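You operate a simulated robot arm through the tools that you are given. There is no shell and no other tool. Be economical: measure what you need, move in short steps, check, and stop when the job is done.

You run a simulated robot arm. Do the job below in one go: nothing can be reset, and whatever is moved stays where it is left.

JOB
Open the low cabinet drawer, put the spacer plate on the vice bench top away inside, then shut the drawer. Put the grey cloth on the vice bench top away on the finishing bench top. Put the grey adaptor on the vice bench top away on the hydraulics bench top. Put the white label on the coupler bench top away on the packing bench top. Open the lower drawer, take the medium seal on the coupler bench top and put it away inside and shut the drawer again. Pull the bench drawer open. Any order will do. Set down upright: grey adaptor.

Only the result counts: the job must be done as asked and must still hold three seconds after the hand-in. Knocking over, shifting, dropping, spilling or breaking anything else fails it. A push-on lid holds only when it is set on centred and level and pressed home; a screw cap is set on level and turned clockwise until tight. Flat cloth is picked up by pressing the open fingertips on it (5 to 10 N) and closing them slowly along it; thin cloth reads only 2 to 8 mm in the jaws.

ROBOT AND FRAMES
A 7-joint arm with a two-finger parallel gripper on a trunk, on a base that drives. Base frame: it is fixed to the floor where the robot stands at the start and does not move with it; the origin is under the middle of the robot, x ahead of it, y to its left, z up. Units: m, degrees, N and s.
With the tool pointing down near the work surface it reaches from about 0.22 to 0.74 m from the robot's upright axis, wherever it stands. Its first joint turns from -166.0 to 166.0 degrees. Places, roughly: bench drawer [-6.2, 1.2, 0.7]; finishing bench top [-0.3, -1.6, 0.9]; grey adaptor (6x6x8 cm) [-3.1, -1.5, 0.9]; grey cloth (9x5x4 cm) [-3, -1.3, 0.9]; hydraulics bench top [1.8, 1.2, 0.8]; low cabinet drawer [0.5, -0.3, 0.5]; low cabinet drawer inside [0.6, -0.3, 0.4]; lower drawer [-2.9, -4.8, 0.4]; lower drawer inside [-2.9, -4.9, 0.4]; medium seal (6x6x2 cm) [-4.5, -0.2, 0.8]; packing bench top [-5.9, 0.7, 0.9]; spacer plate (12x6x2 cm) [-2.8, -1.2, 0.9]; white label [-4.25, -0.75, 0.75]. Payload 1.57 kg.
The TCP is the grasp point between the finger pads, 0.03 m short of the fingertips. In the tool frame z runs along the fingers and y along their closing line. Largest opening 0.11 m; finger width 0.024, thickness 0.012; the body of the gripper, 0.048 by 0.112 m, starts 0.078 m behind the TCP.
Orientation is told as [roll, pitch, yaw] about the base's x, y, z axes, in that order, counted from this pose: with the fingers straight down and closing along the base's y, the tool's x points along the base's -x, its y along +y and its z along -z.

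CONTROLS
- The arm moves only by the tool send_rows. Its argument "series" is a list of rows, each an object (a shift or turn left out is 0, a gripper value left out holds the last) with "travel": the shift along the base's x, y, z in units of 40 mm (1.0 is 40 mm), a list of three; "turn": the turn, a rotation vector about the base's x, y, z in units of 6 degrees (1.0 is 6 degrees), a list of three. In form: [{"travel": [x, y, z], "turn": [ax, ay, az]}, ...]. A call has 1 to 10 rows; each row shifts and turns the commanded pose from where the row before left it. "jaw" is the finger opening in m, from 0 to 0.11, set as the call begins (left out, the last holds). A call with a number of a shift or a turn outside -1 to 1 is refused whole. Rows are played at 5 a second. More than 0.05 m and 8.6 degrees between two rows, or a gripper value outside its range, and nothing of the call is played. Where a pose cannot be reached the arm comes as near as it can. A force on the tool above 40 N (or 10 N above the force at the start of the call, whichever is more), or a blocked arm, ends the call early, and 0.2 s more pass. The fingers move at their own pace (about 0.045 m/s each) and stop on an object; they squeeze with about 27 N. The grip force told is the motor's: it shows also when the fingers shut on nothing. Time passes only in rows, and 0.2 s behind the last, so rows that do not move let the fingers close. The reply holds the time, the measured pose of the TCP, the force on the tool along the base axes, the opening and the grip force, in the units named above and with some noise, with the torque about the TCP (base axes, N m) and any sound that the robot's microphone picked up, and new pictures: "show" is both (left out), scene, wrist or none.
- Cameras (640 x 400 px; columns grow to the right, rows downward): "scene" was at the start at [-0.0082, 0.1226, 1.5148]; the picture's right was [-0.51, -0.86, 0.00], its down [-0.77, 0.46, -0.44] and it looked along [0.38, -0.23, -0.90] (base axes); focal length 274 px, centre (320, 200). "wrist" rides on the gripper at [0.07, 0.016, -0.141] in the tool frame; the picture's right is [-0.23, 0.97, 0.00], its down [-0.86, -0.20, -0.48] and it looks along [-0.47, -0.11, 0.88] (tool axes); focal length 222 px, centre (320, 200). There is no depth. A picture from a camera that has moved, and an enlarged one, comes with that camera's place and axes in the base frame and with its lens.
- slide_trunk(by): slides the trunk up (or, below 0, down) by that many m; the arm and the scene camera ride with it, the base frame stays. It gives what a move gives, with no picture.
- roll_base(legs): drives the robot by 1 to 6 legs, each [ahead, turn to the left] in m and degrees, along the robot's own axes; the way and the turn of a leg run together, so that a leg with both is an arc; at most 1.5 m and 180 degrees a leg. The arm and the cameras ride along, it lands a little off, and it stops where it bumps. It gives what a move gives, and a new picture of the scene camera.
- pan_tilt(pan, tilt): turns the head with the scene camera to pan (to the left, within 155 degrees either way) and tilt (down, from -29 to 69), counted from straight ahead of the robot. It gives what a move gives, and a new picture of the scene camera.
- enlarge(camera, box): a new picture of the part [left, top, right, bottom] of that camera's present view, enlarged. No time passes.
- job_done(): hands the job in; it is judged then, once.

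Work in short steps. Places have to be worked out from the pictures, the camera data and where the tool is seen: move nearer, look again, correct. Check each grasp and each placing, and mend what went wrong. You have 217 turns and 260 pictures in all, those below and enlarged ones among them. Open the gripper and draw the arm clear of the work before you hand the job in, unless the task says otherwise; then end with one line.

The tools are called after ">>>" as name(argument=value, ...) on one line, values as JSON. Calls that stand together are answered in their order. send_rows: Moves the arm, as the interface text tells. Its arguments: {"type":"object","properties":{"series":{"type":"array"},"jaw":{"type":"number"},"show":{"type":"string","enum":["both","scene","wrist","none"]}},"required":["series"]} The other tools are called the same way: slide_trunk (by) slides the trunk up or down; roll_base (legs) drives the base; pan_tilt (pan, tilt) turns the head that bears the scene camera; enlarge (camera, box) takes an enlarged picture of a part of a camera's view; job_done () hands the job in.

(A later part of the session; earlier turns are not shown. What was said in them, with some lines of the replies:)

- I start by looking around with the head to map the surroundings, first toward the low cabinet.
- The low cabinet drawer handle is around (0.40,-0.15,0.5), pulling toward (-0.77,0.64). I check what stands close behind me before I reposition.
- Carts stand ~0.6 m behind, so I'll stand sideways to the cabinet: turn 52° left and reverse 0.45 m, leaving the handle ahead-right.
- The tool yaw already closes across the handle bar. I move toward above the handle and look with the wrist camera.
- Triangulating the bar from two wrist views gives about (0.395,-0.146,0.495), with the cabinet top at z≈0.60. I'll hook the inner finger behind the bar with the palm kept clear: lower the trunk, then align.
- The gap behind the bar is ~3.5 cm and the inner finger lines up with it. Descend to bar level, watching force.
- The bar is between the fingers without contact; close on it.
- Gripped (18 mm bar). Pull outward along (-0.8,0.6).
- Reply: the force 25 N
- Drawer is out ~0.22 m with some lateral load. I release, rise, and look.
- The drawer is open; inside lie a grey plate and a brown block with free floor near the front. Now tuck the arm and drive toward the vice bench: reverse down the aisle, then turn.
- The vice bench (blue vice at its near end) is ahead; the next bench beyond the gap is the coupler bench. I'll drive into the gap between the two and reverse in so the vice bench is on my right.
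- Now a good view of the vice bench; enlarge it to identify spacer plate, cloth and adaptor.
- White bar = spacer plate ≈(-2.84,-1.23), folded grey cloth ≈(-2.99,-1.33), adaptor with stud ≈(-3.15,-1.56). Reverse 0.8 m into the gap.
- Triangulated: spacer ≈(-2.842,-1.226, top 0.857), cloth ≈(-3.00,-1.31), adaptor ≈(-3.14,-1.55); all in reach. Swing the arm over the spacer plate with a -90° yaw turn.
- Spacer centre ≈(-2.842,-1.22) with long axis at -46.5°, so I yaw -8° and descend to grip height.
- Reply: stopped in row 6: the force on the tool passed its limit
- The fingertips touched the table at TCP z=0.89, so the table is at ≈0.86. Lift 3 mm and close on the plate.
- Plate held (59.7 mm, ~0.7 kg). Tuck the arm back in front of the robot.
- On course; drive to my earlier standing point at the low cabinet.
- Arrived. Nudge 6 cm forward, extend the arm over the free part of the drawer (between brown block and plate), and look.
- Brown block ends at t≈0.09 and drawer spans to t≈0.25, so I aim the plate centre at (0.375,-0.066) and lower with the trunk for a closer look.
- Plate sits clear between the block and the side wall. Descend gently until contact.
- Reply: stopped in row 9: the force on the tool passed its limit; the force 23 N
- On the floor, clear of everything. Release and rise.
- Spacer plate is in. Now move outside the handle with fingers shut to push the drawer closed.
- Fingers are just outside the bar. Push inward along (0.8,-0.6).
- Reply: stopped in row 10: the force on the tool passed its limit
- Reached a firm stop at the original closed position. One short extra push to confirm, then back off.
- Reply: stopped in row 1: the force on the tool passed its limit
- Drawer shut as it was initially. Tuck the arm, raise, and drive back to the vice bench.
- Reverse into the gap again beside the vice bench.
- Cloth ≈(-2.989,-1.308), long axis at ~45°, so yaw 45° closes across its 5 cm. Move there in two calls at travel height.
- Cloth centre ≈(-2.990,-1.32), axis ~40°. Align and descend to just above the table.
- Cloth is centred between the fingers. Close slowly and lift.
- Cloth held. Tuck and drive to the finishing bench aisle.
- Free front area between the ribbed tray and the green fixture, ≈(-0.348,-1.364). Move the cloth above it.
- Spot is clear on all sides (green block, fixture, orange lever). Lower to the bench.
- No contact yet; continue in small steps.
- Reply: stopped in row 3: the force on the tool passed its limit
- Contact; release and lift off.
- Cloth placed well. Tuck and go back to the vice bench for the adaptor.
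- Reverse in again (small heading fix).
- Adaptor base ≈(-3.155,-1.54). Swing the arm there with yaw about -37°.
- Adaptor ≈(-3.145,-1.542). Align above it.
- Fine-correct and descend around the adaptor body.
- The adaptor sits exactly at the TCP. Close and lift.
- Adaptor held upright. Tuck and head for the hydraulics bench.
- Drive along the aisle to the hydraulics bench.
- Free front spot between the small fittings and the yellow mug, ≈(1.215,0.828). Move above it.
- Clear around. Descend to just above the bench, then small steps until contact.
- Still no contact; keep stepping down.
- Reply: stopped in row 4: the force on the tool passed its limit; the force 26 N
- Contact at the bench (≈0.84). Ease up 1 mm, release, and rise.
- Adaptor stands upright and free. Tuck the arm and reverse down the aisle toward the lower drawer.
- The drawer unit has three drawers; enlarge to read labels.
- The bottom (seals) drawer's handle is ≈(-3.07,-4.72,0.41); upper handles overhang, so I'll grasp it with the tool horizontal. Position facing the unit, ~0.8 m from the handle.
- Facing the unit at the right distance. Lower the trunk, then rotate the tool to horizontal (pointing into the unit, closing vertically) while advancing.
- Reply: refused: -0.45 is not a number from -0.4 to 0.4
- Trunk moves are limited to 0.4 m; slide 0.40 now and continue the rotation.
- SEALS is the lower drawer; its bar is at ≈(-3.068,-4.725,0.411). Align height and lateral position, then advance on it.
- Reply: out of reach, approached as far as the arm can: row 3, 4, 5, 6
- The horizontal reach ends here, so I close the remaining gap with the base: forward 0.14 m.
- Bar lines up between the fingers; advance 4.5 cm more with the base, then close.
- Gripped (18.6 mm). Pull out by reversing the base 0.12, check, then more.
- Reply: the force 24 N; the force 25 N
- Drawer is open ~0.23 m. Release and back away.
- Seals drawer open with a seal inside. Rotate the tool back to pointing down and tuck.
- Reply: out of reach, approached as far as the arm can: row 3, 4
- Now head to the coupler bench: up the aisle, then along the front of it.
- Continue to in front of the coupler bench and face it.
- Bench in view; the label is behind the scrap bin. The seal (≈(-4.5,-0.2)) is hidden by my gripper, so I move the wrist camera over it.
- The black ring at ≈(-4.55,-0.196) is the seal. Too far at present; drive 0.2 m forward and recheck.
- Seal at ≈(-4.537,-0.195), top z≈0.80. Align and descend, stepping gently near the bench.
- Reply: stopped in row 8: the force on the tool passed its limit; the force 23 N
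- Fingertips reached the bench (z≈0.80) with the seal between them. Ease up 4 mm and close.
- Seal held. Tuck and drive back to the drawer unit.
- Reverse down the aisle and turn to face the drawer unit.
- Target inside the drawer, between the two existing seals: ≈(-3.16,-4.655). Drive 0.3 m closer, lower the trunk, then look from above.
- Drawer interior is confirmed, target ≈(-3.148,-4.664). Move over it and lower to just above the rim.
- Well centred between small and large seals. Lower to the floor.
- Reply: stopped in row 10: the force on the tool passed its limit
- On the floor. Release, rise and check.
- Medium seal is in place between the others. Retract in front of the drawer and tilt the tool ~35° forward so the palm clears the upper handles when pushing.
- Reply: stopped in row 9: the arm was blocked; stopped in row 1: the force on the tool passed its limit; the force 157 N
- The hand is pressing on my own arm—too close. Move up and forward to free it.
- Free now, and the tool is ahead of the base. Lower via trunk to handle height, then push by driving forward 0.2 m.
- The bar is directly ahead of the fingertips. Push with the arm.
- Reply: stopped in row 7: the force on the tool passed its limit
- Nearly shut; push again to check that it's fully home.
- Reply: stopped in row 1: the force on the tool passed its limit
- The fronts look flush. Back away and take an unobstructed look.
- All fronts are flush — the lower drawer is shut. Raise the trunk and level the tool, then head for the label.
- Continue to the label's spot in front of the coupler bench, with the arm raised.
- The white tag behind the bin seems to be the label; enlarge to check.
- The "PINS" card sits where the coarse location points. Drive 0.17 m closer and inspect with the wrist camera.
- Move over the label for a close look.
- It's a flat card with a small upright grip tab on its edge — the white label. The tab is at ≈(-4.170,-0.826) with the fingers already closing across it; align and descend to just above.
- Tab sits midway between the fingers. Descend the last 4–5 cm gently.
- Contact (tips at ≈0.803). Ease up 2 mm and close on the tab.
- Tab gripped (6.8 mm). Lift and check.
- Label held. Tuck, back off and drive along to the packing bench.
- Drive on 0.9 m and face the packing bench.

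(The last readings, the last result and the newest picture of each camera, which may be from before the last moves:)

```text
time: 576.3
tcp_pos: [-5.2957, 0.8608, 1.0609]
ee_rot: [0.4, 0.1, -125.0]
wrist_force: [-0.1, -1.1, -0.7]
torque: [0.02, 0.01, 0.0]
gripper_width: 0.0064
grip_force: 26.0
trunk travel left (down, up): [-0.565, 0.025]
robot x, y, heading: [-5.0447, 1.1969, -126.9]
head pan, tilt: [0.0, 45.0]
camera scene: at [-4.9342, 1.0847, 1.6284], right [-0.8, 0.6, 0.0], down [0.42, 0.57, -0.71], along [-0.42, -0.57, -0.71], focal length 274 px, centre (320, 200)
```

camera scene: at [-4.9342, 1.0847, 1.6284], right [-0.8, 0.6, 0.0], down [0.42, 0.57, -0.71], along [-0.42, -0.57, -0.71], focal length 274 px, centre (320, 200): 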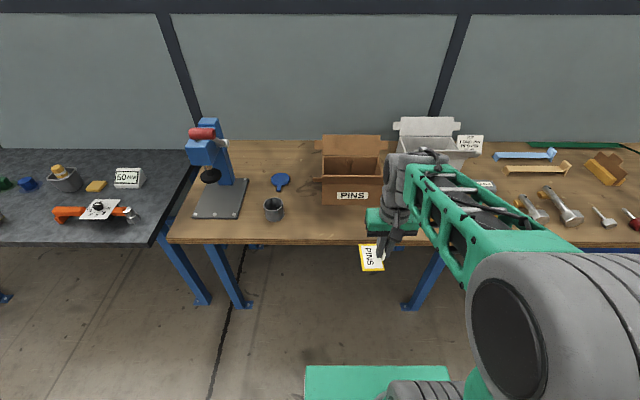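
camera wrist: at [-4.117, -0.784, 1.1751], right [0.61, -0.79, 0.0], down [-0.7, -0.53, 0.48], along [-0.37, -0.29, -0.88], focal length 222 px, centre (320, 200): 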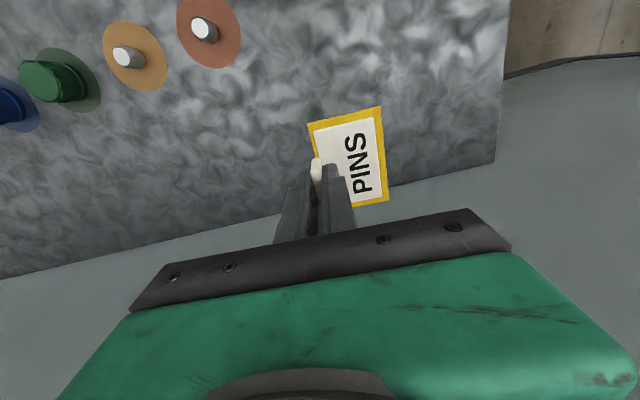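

Free spot in front between cup and PINS box, ≈(-5.303,0.546). Nudge 0.12 m closer and move the label above it.

>>> roll_base(legs=[[0.12, 0]])

>>> send_rows(series=[{"travel": [0.3, -0.9, 0], "turn": [0, 0, -0.3]}, {"travel": [0.3, -0.9, 0]}, {"travel": [0.3, -0.9, 0]}, {"travel": [0.3, -0.9, 0]}, {"travel": [0.3, -0.9, 0]}, {"travel": [0.1, -0.9, 0]}, {}], show="both")

```text
time: 577.5
tcp_pos: [-5.3679, 0.7663, 1.0606]
ee_rot: [0.3, 0.2, -125.1]
wrist_force: [0.0, 0.3, 0.1]
torque: [0.02, 0.01, -0.04]
gripper_width: 0.0066
grip_force: 25.7
trunk travel left (down, up): [-0.565, 0.025]
robot x, y, heading: [-5.1121, 1.1018, -126.9]
head pan, tilt: [0.0, 45.0]
camera scene: at [-5.0052, 0.9896, 1.6284], right [-0.8, 0.6, 0.0], down [0.42, 0.57, -0.71], along [-0.42, -0.57, -0.71], focal length 274 px, centre (320, 200)
```

scene: 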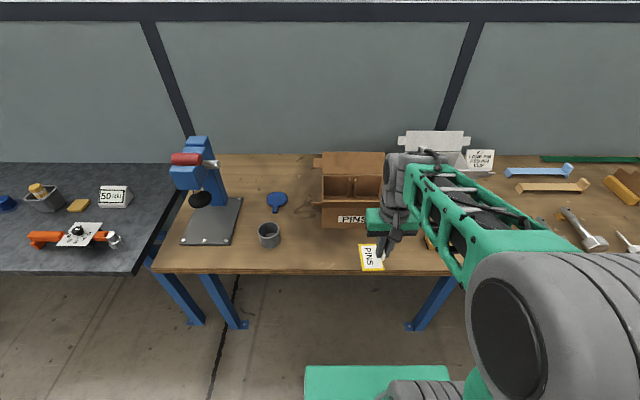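

```text
time: 579.1
tcp_pos: [-5.3022, 0.5504, 1.0618]
ee_rot: [0.3, 0.1, -126.9]
wrist_force: [-0.3, -0.1, -1.1]
torque: [0.02, -0.01, 0.01]
gripper_width: 0.0066
grip_force: 27.1
trunk travel left (down, up): [-0.565, 0.025]
robot x, y, heading: [-5.1145, 1.1011, -126.6]
head pan, tilt: [0.0, 45.0]
camera scene: at [-5.0047, 0.9902, 1.6284], right [-0.8, 0.6, 0.0], down [0.42, 0.57, -0.71], along [-0.42, -0.57, -0.71], focal length 274 px, centre (320, 200)
camera wrist: at [-5.248, 0.5958, 1.2027], right [0.64, -0.77, 0.0], down [-0.68, -0.56, 0.48], along [-0.36, -0.31, -0.88], focal length 222 px, centre (320, 200)
```

scene: 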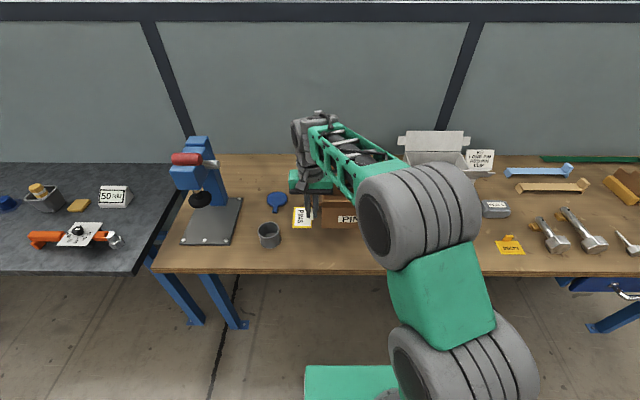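
wrist: 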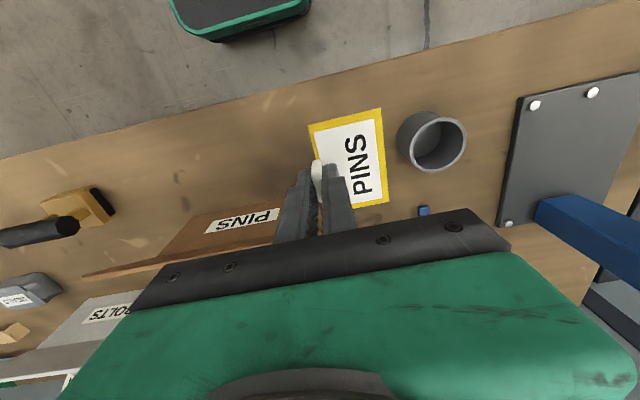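

Clear spot confirmed. Lower until contact.

>>> send_rows(series=[{"travel": [0, 0, -0.9]}, {"travel": [0, 0, -0.9]}, {"travel": [0, 0, -0.9]}, {"travel": [0, 0, -0.5]}, {"travel": [0, 0, -0.2]}, {"travel": [0, 0, -0.2]}, {"travel": [0, 0, -0.2]}, {"travel": [0, 0, -0.15]}, {"travel": [0, 0, -0.15]}, {"travel": [0, 0, -0.15]}], show="wrist")

```text
time: 581.4
tcp_pos: [-5.3043, 0.5516, 0.8935]
ee_rot: [0.4, 0.0, -126.9]
wrist_force: [2.0, 3.0, 15.1]
torque: [0.17, -0.13, 0.01]
gripper_width: 0.0068
grip_force: 26.7
trunk travel left (down, up): [-0.565, 0.025]
robot x, y, heading: [-5.1126, 1.0978, -126.7]
head pan, tilt: [0.0, 45.0]
camera wrist: at [-5.2492, 0.5973, 1.0356], right [0.64, -0.77, 0.01], down [-0.67, -0.56, 0.48], along [-0.36, -0.31, -0.88], focal length 222 px, centre (320, 200)
```

wrist: 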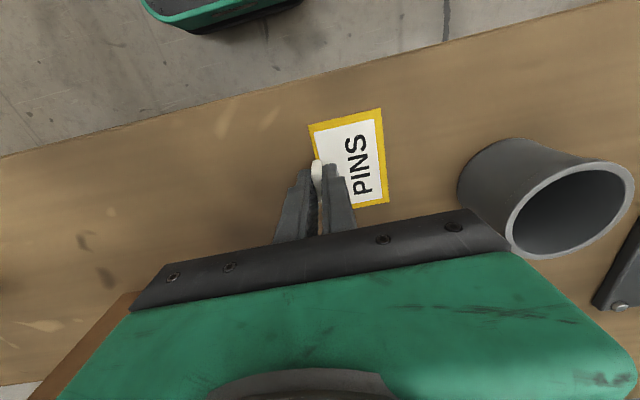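

Contact on the bench (≈0.86). Open a little and lift straight up.

>>> send_rows(series=[{"travel": [0, 0, 0.05]}, {}, {}], jaw=0.03, show="none")

>>> send_rows(series=[{"travel": [0, 0, 0.4]}, {"travel": [0, 0, 0.8]}, {"travel": [0, 0, 1]}, {"travel": [0, 0, 1]}, {"travel": [0, 0, 1]}, {"travel": [0, 0, 1]}, {}], show="wrist")

```text
time: 582.1
tcp_pos: [-5.3041, 0.552, 0.893]
ee_rot: [0.3, 0.1, -126.8]
wrist_force: [-3.0, 0.3, 9.5]
torque: [-0.06, -0.02, -0.04]
gripper_width: 0.0269
grip_force: 0.1
trunk travel left (down, up): [-0.565, 0.025]
robot x, y, heading: [-5.1134, 1.1016, -126.6]
head pan, tilt: [0.0, 45.0]
```

```text
time: 583.8
tcp_pos: [-5.303, 0.5522, 1.1017]
ee_rot: [0.4, 0.1, -126.9]
wrist_force: [0.4, -0.4, -0.1]
torque: [-0.02, 0.04, 0.01]
gripper_width: 0.0302
grip_force: 0.0
trunk travel left (down, up): [-0.565, 0.025]
robot x, y, heading: [-5.1143, 1.0959, -126.7]
head pan, tilt: [0.0, 45.0]
camera wrist: at [-5.248, 0.5968, 1.2434], right [0.64, -0.77, 0.0], down [-0.68, -0.56, 0.48], along [-0.36, -0.31, -0.88], focal length 222 px, centre (320, 200)
```

wrist: 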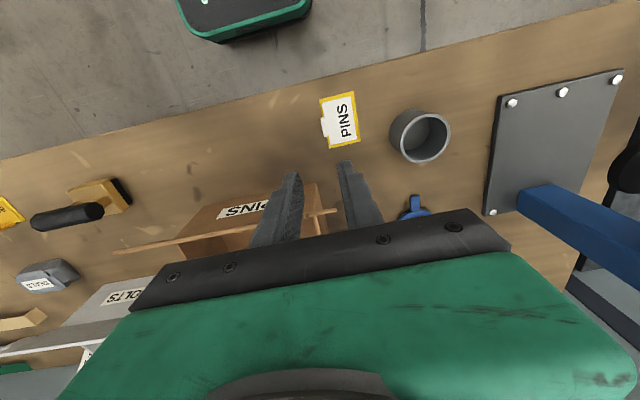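

Label lies flat on the packing bench. Tuck and reposition toward the bench drawer at its far end (n side).

>>> send_rows(series=[{"travel": [-0.3, 0.98, 0]}, {"travel": [-0.3, 0.98, 0]}, {"travel": [-0.3, 0.98, 0]}, {"travel": [-0.3, 0.98, 0]}, {"travel": [-0.3, 0.98, 0]}, {}], show="none")

>>> roll_base(legs=[[-0.2, 0], [0, -90], [0.93, 0], [0, 90]])

>>> pan_tilt(pan=10, tilt=50)

```text
time: 585.1
tcp_pos: [-5.3623, 0.7459, 1.1003]
ee_rot: [0.3, 0.1, -126.9]
wrist_force: [0.1, 0.6, -0.4]
torque: [-0.02, 0.02, -0.05]
gripper_width: 0.0298
grip_force: 0.1
trunk travel left (down, up): [-0.565, 0.025]
robot x, y, heading: [-5.114, 1.0976, -126.7]
head pan, tilt: [0.0, 45.0]
```

```text
time: 598.8
tcp_pos: [-5.9859, 1.4544, 1.1008]
ee_rot: [0.2, 0.1, -127.0]
wrist_force: [0.0, 0.2, 0.1]
torque: [-0.01, -0.01, 0.0]
gripper_width: 0.0301
grip_force: 0.0
trunk travel left (down, up): [-0.565, 0.025]
robot x, y, heading: [-5.7397, 1.8067, -126.8]
head pan, tilt: [0.0, 45.0]
camera scene: at [-5.6271, 1.698, 1.6284], right [-0.8, 0.6, 0.0], down [0.42, 0.57, -0.71], along [-0.42, -0.57, -0.71], focal length 274 px, centre (320, 200)
```

scene: 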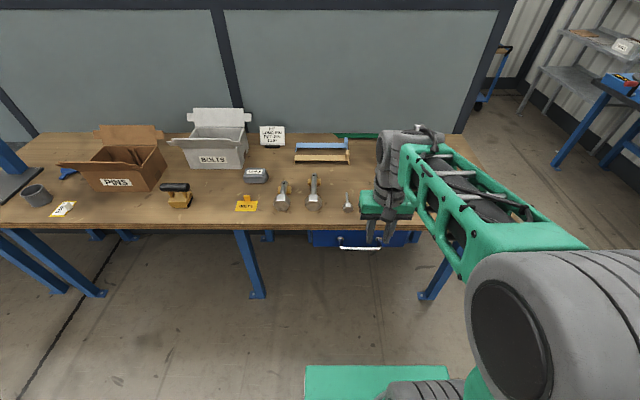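

```text
time: 599.5
tcp_pos: [-5.9847, 1.4544, 1.1001]
ee_rot: [0.3, 0.1, -127.1]
wrist_force: [1.4, -0.7, 0.7]
torque: [-0.03, -0.02, 0.0]
gripper_width: 0.0298
grip_force: 0.0
trunk travel left (down, up): [-0.565, 0.025]
robot x, y, heading: [-5.7362, 1.8132, -126.6]
head pan, tilt: [10.0, 50.0]
camera scene: at [-5.6133, 1.6944, 1.6215], right [-0.89, 0.45, 0.0], down [0.35, 0.68, -0.64], along [-0.29, -0.57, -0.77], focal length 274 px, centre (320, 200)
```

scene: 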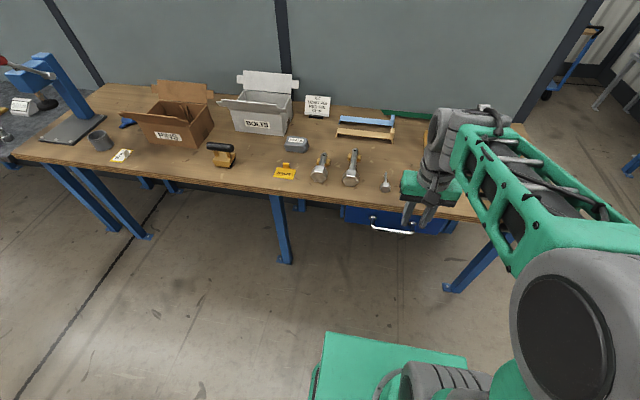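

The bar is at ≈(-6.148,1.273,0.70), straight ahead of me. Rotate the tool to horizontal in front of the bench as before.

>>> send_rows(series=[{"travel": [-0.094, -0.083, -0.41], "turn": [-0.134, 0.951, 0.679]}, {"travel": [-0.094, -0.083, -0.41], "turn": [-0.134, 0.951, 0.679]}, {"travel": [-0.094, -0.083, -0.41], "turn": [-0.134, 0.951, 0.679]}, {"travel": [-0.094, -0.083, -0.41], "turn": [-0.134, 0.951, 0.679]}, {"travel": [-0.094, -0.083, -0.41], "turn": [-0.134, 0.951, 0.679]}, {"travel": [-0.094, -0.083, -0.41], "turn": [-0.134, 0.951, 0.679]}, {"travel": [-0.094, -0.083, -0.41], "turn": [-0.134, 0.951, 0.679]}, {"travel": [-0.094, -0.083, -0.41], "turn": [-0.134, 0.951, 0.679]}, {"travel": [-0.094, -0.083, -0.41], "turn": [-0.134, 0.951, 0.679]}], jaw=0.07, show="none")

>>> send_rows(series=[{"travel": [-0.094, -0.083, -0.41], "turn": [-0.134, 0.951, 0.679]}, {"travel": [-0.094, -0.083, -0.41], "turn": [-0.134, 0.951, 0.679]}, {"travel": [-0.094, -0.083, -0.41], "turn": [-0.134, 0.951, 0.679]}, {"travel": [-0.094, -0.083, -0.41], "turn": [-0.134, 0.951, 0.679]}, {"travel": [-0.094, -0.083, -0.41], "turn": [-0.134, 0.951, 0.679]}, {"travel": [-0.094, -0.083, -0.41], "turn": [-0.134, 0.951, 0.679]}, {"travel": [-0.094, -0.083, -0.41], "turn": [-0.134, 0.951, 0.679]}, {"travel": [-0.094, -0.083, -0.41], "turn": [-0.134, 0.951, 0.679]}, {}], show="both")

```text
time: 601.5
tcp_pos: [-6.0196, 1.4253, 0.9535]
ee_rot: [-47.9, -19.3, -79.0]
wrist_force: [-0.4, 0.5, 0.0]
torque: [0.03, 0.01, -0.03]
gripper_width: 0.0698
grip_force: 0.0
trunk travel left (down, up): [-0.565, 0.025]
robot x, y, heading: [-5.7344, 1.8096, -127.2]
head pan, tilt: [10.0, 50.0]
```

```text
time: 603.5
tcp_pos: [-6.068, 1.379, 0.819]
ee_rot: [-89.6, 0.0, -37.1]
wrist_force: [-0.1, -0.4, 0.4]
torque: [0.01, 0.0, 0.04]
gripper_width: 0.0701
grip_force: 0.0
out of reach, approached as far as the arm can: row 7, 8
trunk travel left (down, up): [-0.565, 0.025]
robot x, y, heading: [-5.7343, 1.8062, -126.9]
head pan, tilt: [10.0, 50.0]
camera scene: at [-5.6134, 1.6944, 1.6215], right [-0.89, 0.45, 0.0], down [0.35, 0.68, -0.64], along [-0.29, -0.57, -0.77], focal length 274 px, centre (320, 200)
camera wrist: at [-6.0384, 1.5333, 0.8046], right [0.19, -0.13, -0.97], down [0.97, -0.14, 0.2], along [-0.16, -0.98, 0.1], focal length 222 px, centre (320, 200)
```

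scene: 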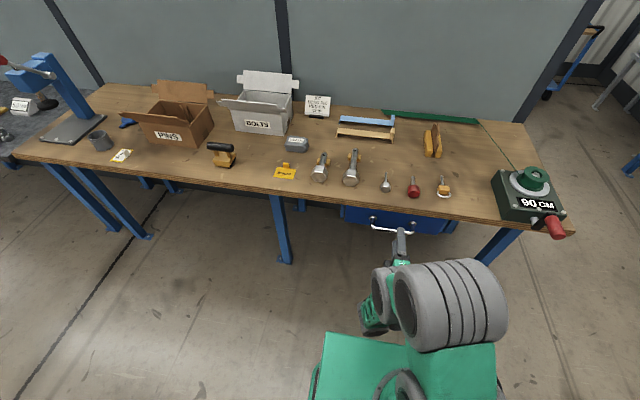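
wrist: 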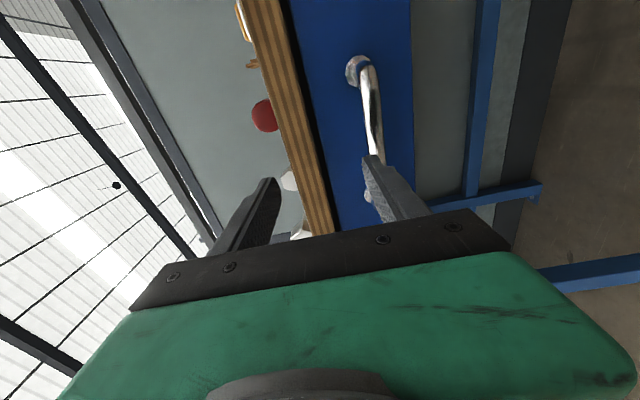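

Refined: bar ≈(-6.122,1.298,0.752). Lower the trunk 6.7 cm and recheck.

>>> slide_trunk(by=-0.067)

>>> send_rows(series=[{}], show="both")

```text
time: 604.6
tcp_pos: [-6.0685, 1.3788, 0.7528]
ee_rot: [-89.6, -0.1, -37.1]
wrist_force: [-0.5, 0.4, -0.5]
torque: [-0.01, 0.01, -0.04]
gripper_width: 0.07
grip_force: 0.0
trunk travel left (down, up): [-0.498, 0.092]
robot x, y, heading: [-5.7337, 1.8043, -126.8]
head pan, tilt: [10.0, 50.0]
```

```text
time: 605.0
tcp_pos: [-6.0691, 1.3799, 0.7516]
ee_rot: [-89.6, 0.0, -37.1]
wrist_force: [0.1, -1.6, 0.1]
torque: [0.0, 0.01, -0.03]
gripper_width: 0.0699
grip_force: 0.1
trunk travel left (down, up): [-0.498, 0.092]
robot x, y, heading: [-5.7389, 1.81, -126.8]
head pan, tilt: [10.0, 50.0]
camera scene: at [-5.6132, 1.6943, 1.5545], right [-0.89, 0.45, 0.0], down [0.35, 0.68, -0.64], along [-0.29, -0.57, -0.77], focal length 274 px, centre (320, 200)
camera wrist: at [-6.0383, 1.533, 0.7379], right [0.19, -0.13, -0.97], down [0.97, -0.14, 0.2], along [-0.16, -0.98, 0.1], focal length 222 px, centre (320, 200)
```

scene: 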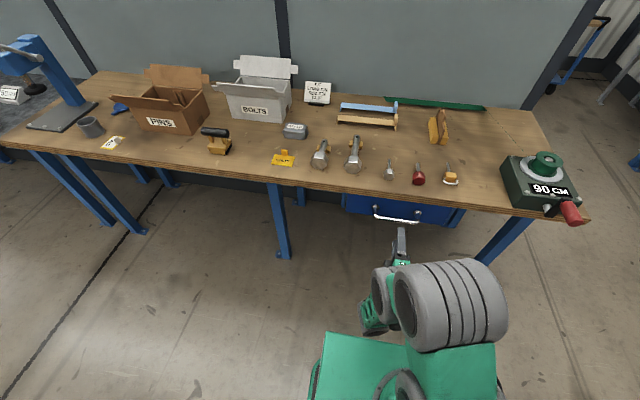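
wrist: 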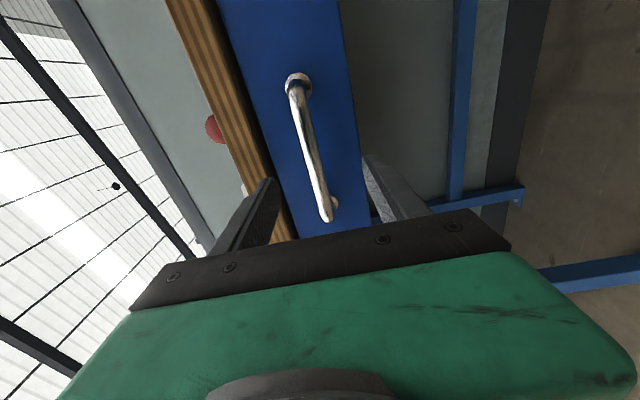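

The bar is straight between the fingers (z≈0.758); the bench underside is close above, so narrow the opening to 45 mm, raise 6 mm, and advance 5 cm first.

>>> slide_trunk(by=0.006)

>>> send_rows(series=[{}, {}], jaw=0.045, show="none")

>>> roll_base(legs=[[0.045, 0]])

>>> send_rows(series=[{}], show="wrist")

```text
time: 605.5
tcp_pos: [-6.0683, 1.3784, 0.7586]
ee_rot: [-89.6, -0.1, -37.1]
wrist_force: [0.6, 0.1, 0.2]
torque: [0.02, 0.02, -0.01]
gripper_width: 0.0702
grip_force: 0.1
trunk travel left (down, up): [-0.504, 0.086]
robot x, y, heading: [-5.7355, 1.8057, -126.9]
head pan, tilt: [10.0, 50.0]
```

```text
time: 606.1
tcp_pos: [-6.069, 1.3801, 0.7597]
ee_rot: [-89.5, -0.1, -37.1]
wrist_force: [0.0, 0.1, 0.2]
torque: [0.03, 0.0, 0.03]
gripper_width: 0.0452
grip_force: 0.1
trunk travel left (down, up): [-0.504, 0.086]
robot x, y, heading: [-5.7376, 1.8073, -127.0]
head pan, tilt: [10.0, 50.0]
```

```text
time: 607.0
tcp_pos: [-6.0952, 1.3433, 0.7579]
ee_rot: [-89.6, -0.1, -37.2]
wrist_force: [-0.1, 1.3, 0.0]
torque: [-0.04, 0.03, 0.02]
gripper_width: 0.0452
grip_force: 0.0
trunk travel left (down, up): [-0.504, 0.086]
robot x, y, heading: [-5.7626, 1.7712, -126.8]
head pan, tilt: [10.0, 50.0]
camera scene: at [-5.6401, 1.6586, 1.5605], right [-0.89, 0.45, 0.0], down [0.35, 0.68, -0.64], along [-0.29, -0.57, -0.77], focal length 274 px, centre (320, 200)
```

scene: 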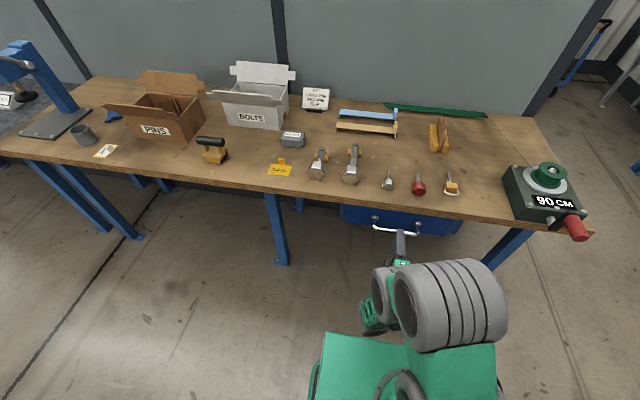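

```text
time: 607.4
tcp_pos: [-6.0964, 1.3428, 0.7584]
ee_rot: [-89.7, -0.1, -37.3]
wrist_force: [-0.3, 0.8, -0.1]
torque: [0.0, 0.03, -0.01]
gripper_width: 0.045
grip_force: 0.0
trunk travel left (down, up): [-0.504, 0.086]
robot x, y, heading: [-5.7611, 1.7745, -127.0]
head pan, tilt: [10.0, 50.0]
camera wrist: at [-6.0652, 1.4977, 0.744], right [0.19, -0.13, -0.97], down [0.97, -0.14, 0.2], along [-0.16, -0.98, 0.1], focal length 222 px, centre (320, 200)
```

wrist: 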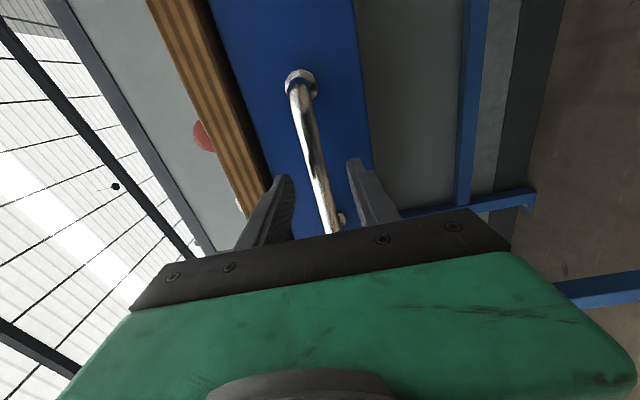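

Aligned. Advance another 4 cm and close.

>>> roll_base(legs=[[0.04, 0]])

>>> send_rows(series=[{}, {}, {}, {}], jaw=0.0, show="wrist")

```text
time: 608.3
tcp_pos: [-6.1185, 1.3113, 0.7583]
ee_rot: [-89.6, -0.1, -37.2]
wrist_force: [1.3, -0.7, 0.3]
torque: [-0.05, 0.01, -0.01]
gripper_width: 0.0448
grip_force: 0.1
trunk travel left (down, up): [-0.504, 0.086]
robot x, y, heading: [-5.7877, 1.7442, -127.1]
head pan, tilt: [10.0, 50.0]
camera scene: at [-5.6642, 1.6266, 1.5605], right [-0.89, 0.45, 0.0], down [0.35, 0.68, -0.64], along [-0.29, -0.57, -0.77], focal length 274 px, centre (320, 200)
```

scene: 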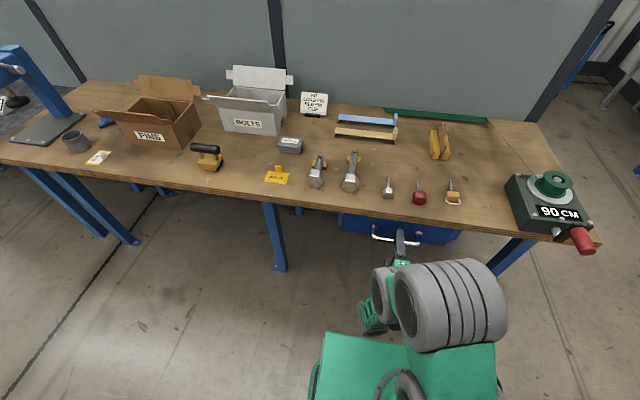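

```text
time: 609.3
tcp_pos: [-6.1204, 1.3107, 0.7603]
ee_rot: [-89.8, -0.1, -37.2]
wrist_force: [-0.2, 1.3, 11.9]
torque: [0.11, 0.13, 0.11]
gripper_width: 0.0175
grip_force: 32.0
trunk travel left (down, up): [-0.504, 0.086]
robot x, y, heading: [-5.7868, 1.7421, -127.0]
head pan, tilt: [10.0, 50.0]
camera wrist: at [-6.0894, 1.4654, 0.7448], right [0.18, -0.13, -0.97], down [0.97, -0.14, 0.2], along [-0.16, -0.98, 0.1], focal length 222 px, centre (320, 200)
```

wrist: 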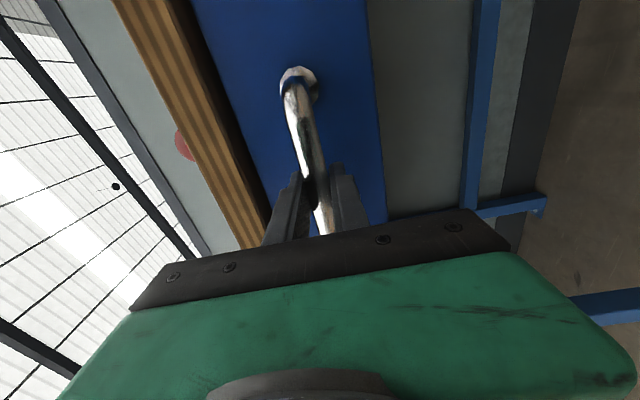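

Gripped. Pull open by reversing the base.

>>> roll_base(legs=[[-0.13, 0]])

>>> roll_base(legs=[[-0.12, 0]])

```text
time: 610.6
tcp_pos: [-6.0394, 1.4167, 0.7601]
ee_rot: [-89.7, -0.1, -37.0]
wrist_force: [1.2, 0.1, 22.1]
torque: [-0.03, 0.05, 0.1]
gripper_width: 0.0177
grip_force: 32.4
trunk travel left (down, up): [-0.504, 0.086]
robot x, y, heading: [-5.7065, 1.8491, -127.0]
head pan, tilt: [10.0, 50.0]
camera scene: at [-5.5838, 1.7333, 1.5606], right [-0.89, 0.45, 0.0], down [0.35, 0.68, -0.64], along [-0.29, -0.57, -0.77], focal length 274 px, centre (320, 200)
```

scene: 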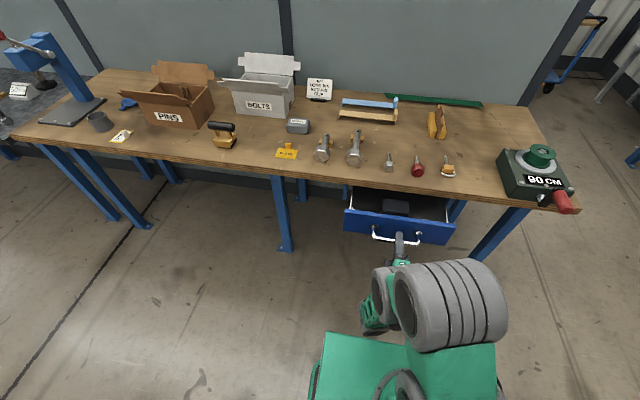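

```text
time: 611.8
tcp_pos: [-5.9668, 1.5123, 0.76]
ee_rot: [-89.7, 0.0, -37.0]
wrist_force: [11.5, -6.6, 10.3]
torque: [-0.05, 0.04, 0.77]
gripper_width: 0.0177
grip_force: 32.2
trunk travel left (down, up): [-0.504, 0.086]
robot x, y, heading: [-5.6371, 1.9429, -126.7]
head pan, tilt: [10.0, 50.0]
camera scene: at [-5.5107, 1.8287, 1.5604], right [-0.89, 0.45, 0.0], down [0.35, 0.68, -0.64], along [-0.29, -0.57, -0.77], focal length 274 px, centre (320, 200)
```

scene: 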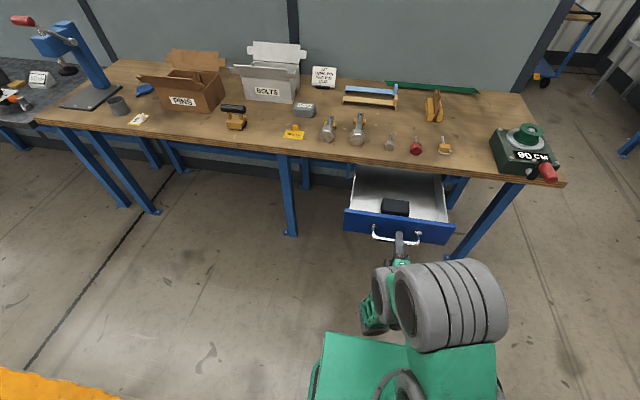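

Open ~0.25 m; pull 5 cm more to be safe.

>>> roll_base(legs=[[-0.05, 0]])

```text
time: 612.8
tcp_pos: [-5.9366, 1.5517, 0.7601]
ee_rot: [-89.7, -0.1, -36.9]
wrist_force: [6.1, -2.4, 4.1]
torque: [-0.05, 0.04, 0.32]
gripper_width: 0.0179
grip_force: 31.8
trunk travel left (down, up): [-0.504, 0.086]
robot x, y, heading: [-5.602, 1.9789, -126.6]
head pan, tilt: [10.0, 50.0]
camera scene: at [-5.4812, 1.8692, 1.5604], right [-0.89, 0.45, 0.0], down [0.35, 0.68, -0.64], along [-0.29, -0.57, -0.77], focal length 274 px, centre (320, 200)
```

scene: 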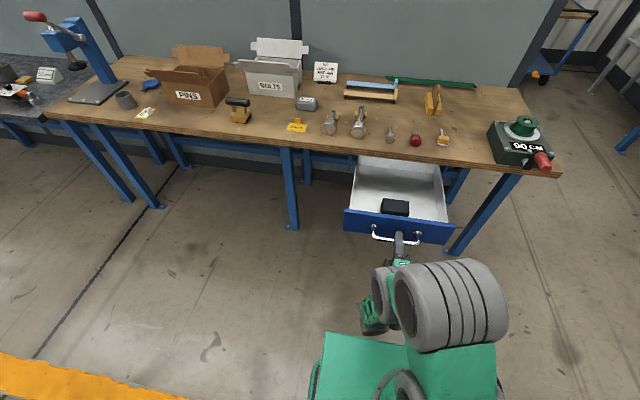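

Fully open (~0.30 m). Release and back away with the arm, then verify.

>>> send_rows(series=[{}, {}, {}], jaw=0.06, show="none")

>>> roll_base(legs=[[-0.1, 0]])

>>> slide_trunk(by=0.08)

>>> enlarge(camera="scene", box=[60, 60, 480, 260])

```text
time: 613.6
tcp_pos: [-5.9364, 1.552, 0.7598]
ee_rot: [-89.7, 0.0, -36.9]
wrist_force: [0.3, 1.1, 0.7]
torque: [0.02, 0.02, 0.0]
gripper_width: 0.0601
grip_force: 0.0
trunk travel left (down, up): [-0.504, 0.086]
robot x, y, heading: [-5.6068, 1.9816, -126.9]
head pan, tilt: [10.0, 50.0]
```

```text
time: 614.7
tcp_pos: [-5.8746, 1.6329, 0.7604]
ee_rot: [-89.7, -0.1, -36.8]
wrist_force: [0.1, -0.2, 0.5]
torque: [0.0, 0.0, -0.01]
gripper_width: 0.06
grip_force: 0.1
trunk travel left (down, up): [-0.504, 0.086]
robot x, y, heading: [-5.5473, 2.0626, -126.8]
head pan, tilt: [10.0, 50.0]
camera scene: at [-5.4211, 1.9505, 1.5605], right [-0.89, 0.45, 0.0], down [0.34, 0.68, -0.64], along [-0.29, -0.57, -0.77], focal length 274 px, centre (320, 200)
```

scene: 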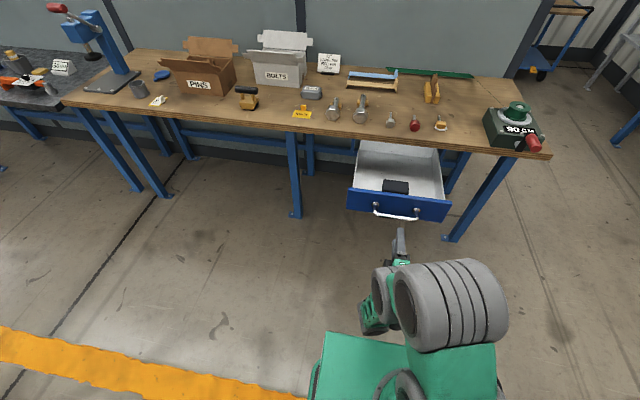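

```text
time: 615.9
tcp_pos: [-5.875, 1.6332, 0.8399]
ee_rot: [-89.6, -0.1, -36.8]
wrist_force: [0.5, 0.3, 1.0]
torque: [-0.02, 0.02, -0.01]
gripper_width: 0.06
grip_force: 0.1
trunk travel left (down, up): [-0.584, 0.006]
robot x, y, heading: [-5.5436, 2.0647, -126.7]
head pan, tilt: [10.0, 50.0]
```

```text
1.52 times, centred on (270, 160) of scene
camera zoom: at [-5.4212, 1.9503, 1.6404], right [-0.89, 0.45, 0.0], down [0.34, 0.68, -0.64], along [-0.29, -0.57, -0.77], focal length 418 px, centre (396, 261)
```

zoom: 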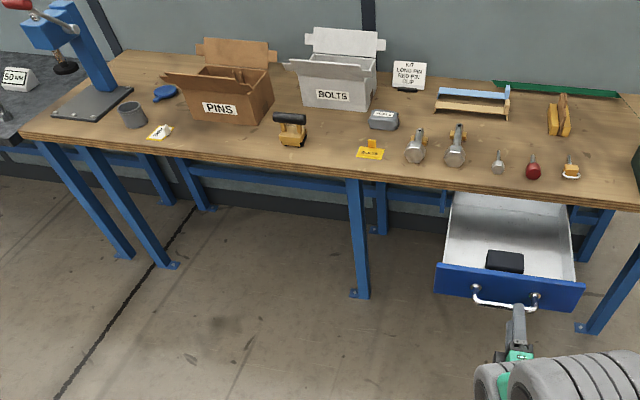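

All tasks are verified: both drawers shut with their items inside, the cloth, adaptor and label placed, and the bench drawer open. The gripper is open and clear of the work, so I hand in.

>>> job_done()

```text
The job is handed in.
```

The job is handed in: the spacer plate is in the shut low cabinet drawer and the medium seal is in the shut lower drawer. The grey cloth is on the finishing bench, the grey adaptor stands upright on the hydraulics bench, the white label is on the packing bench, and the bench drawer is open.
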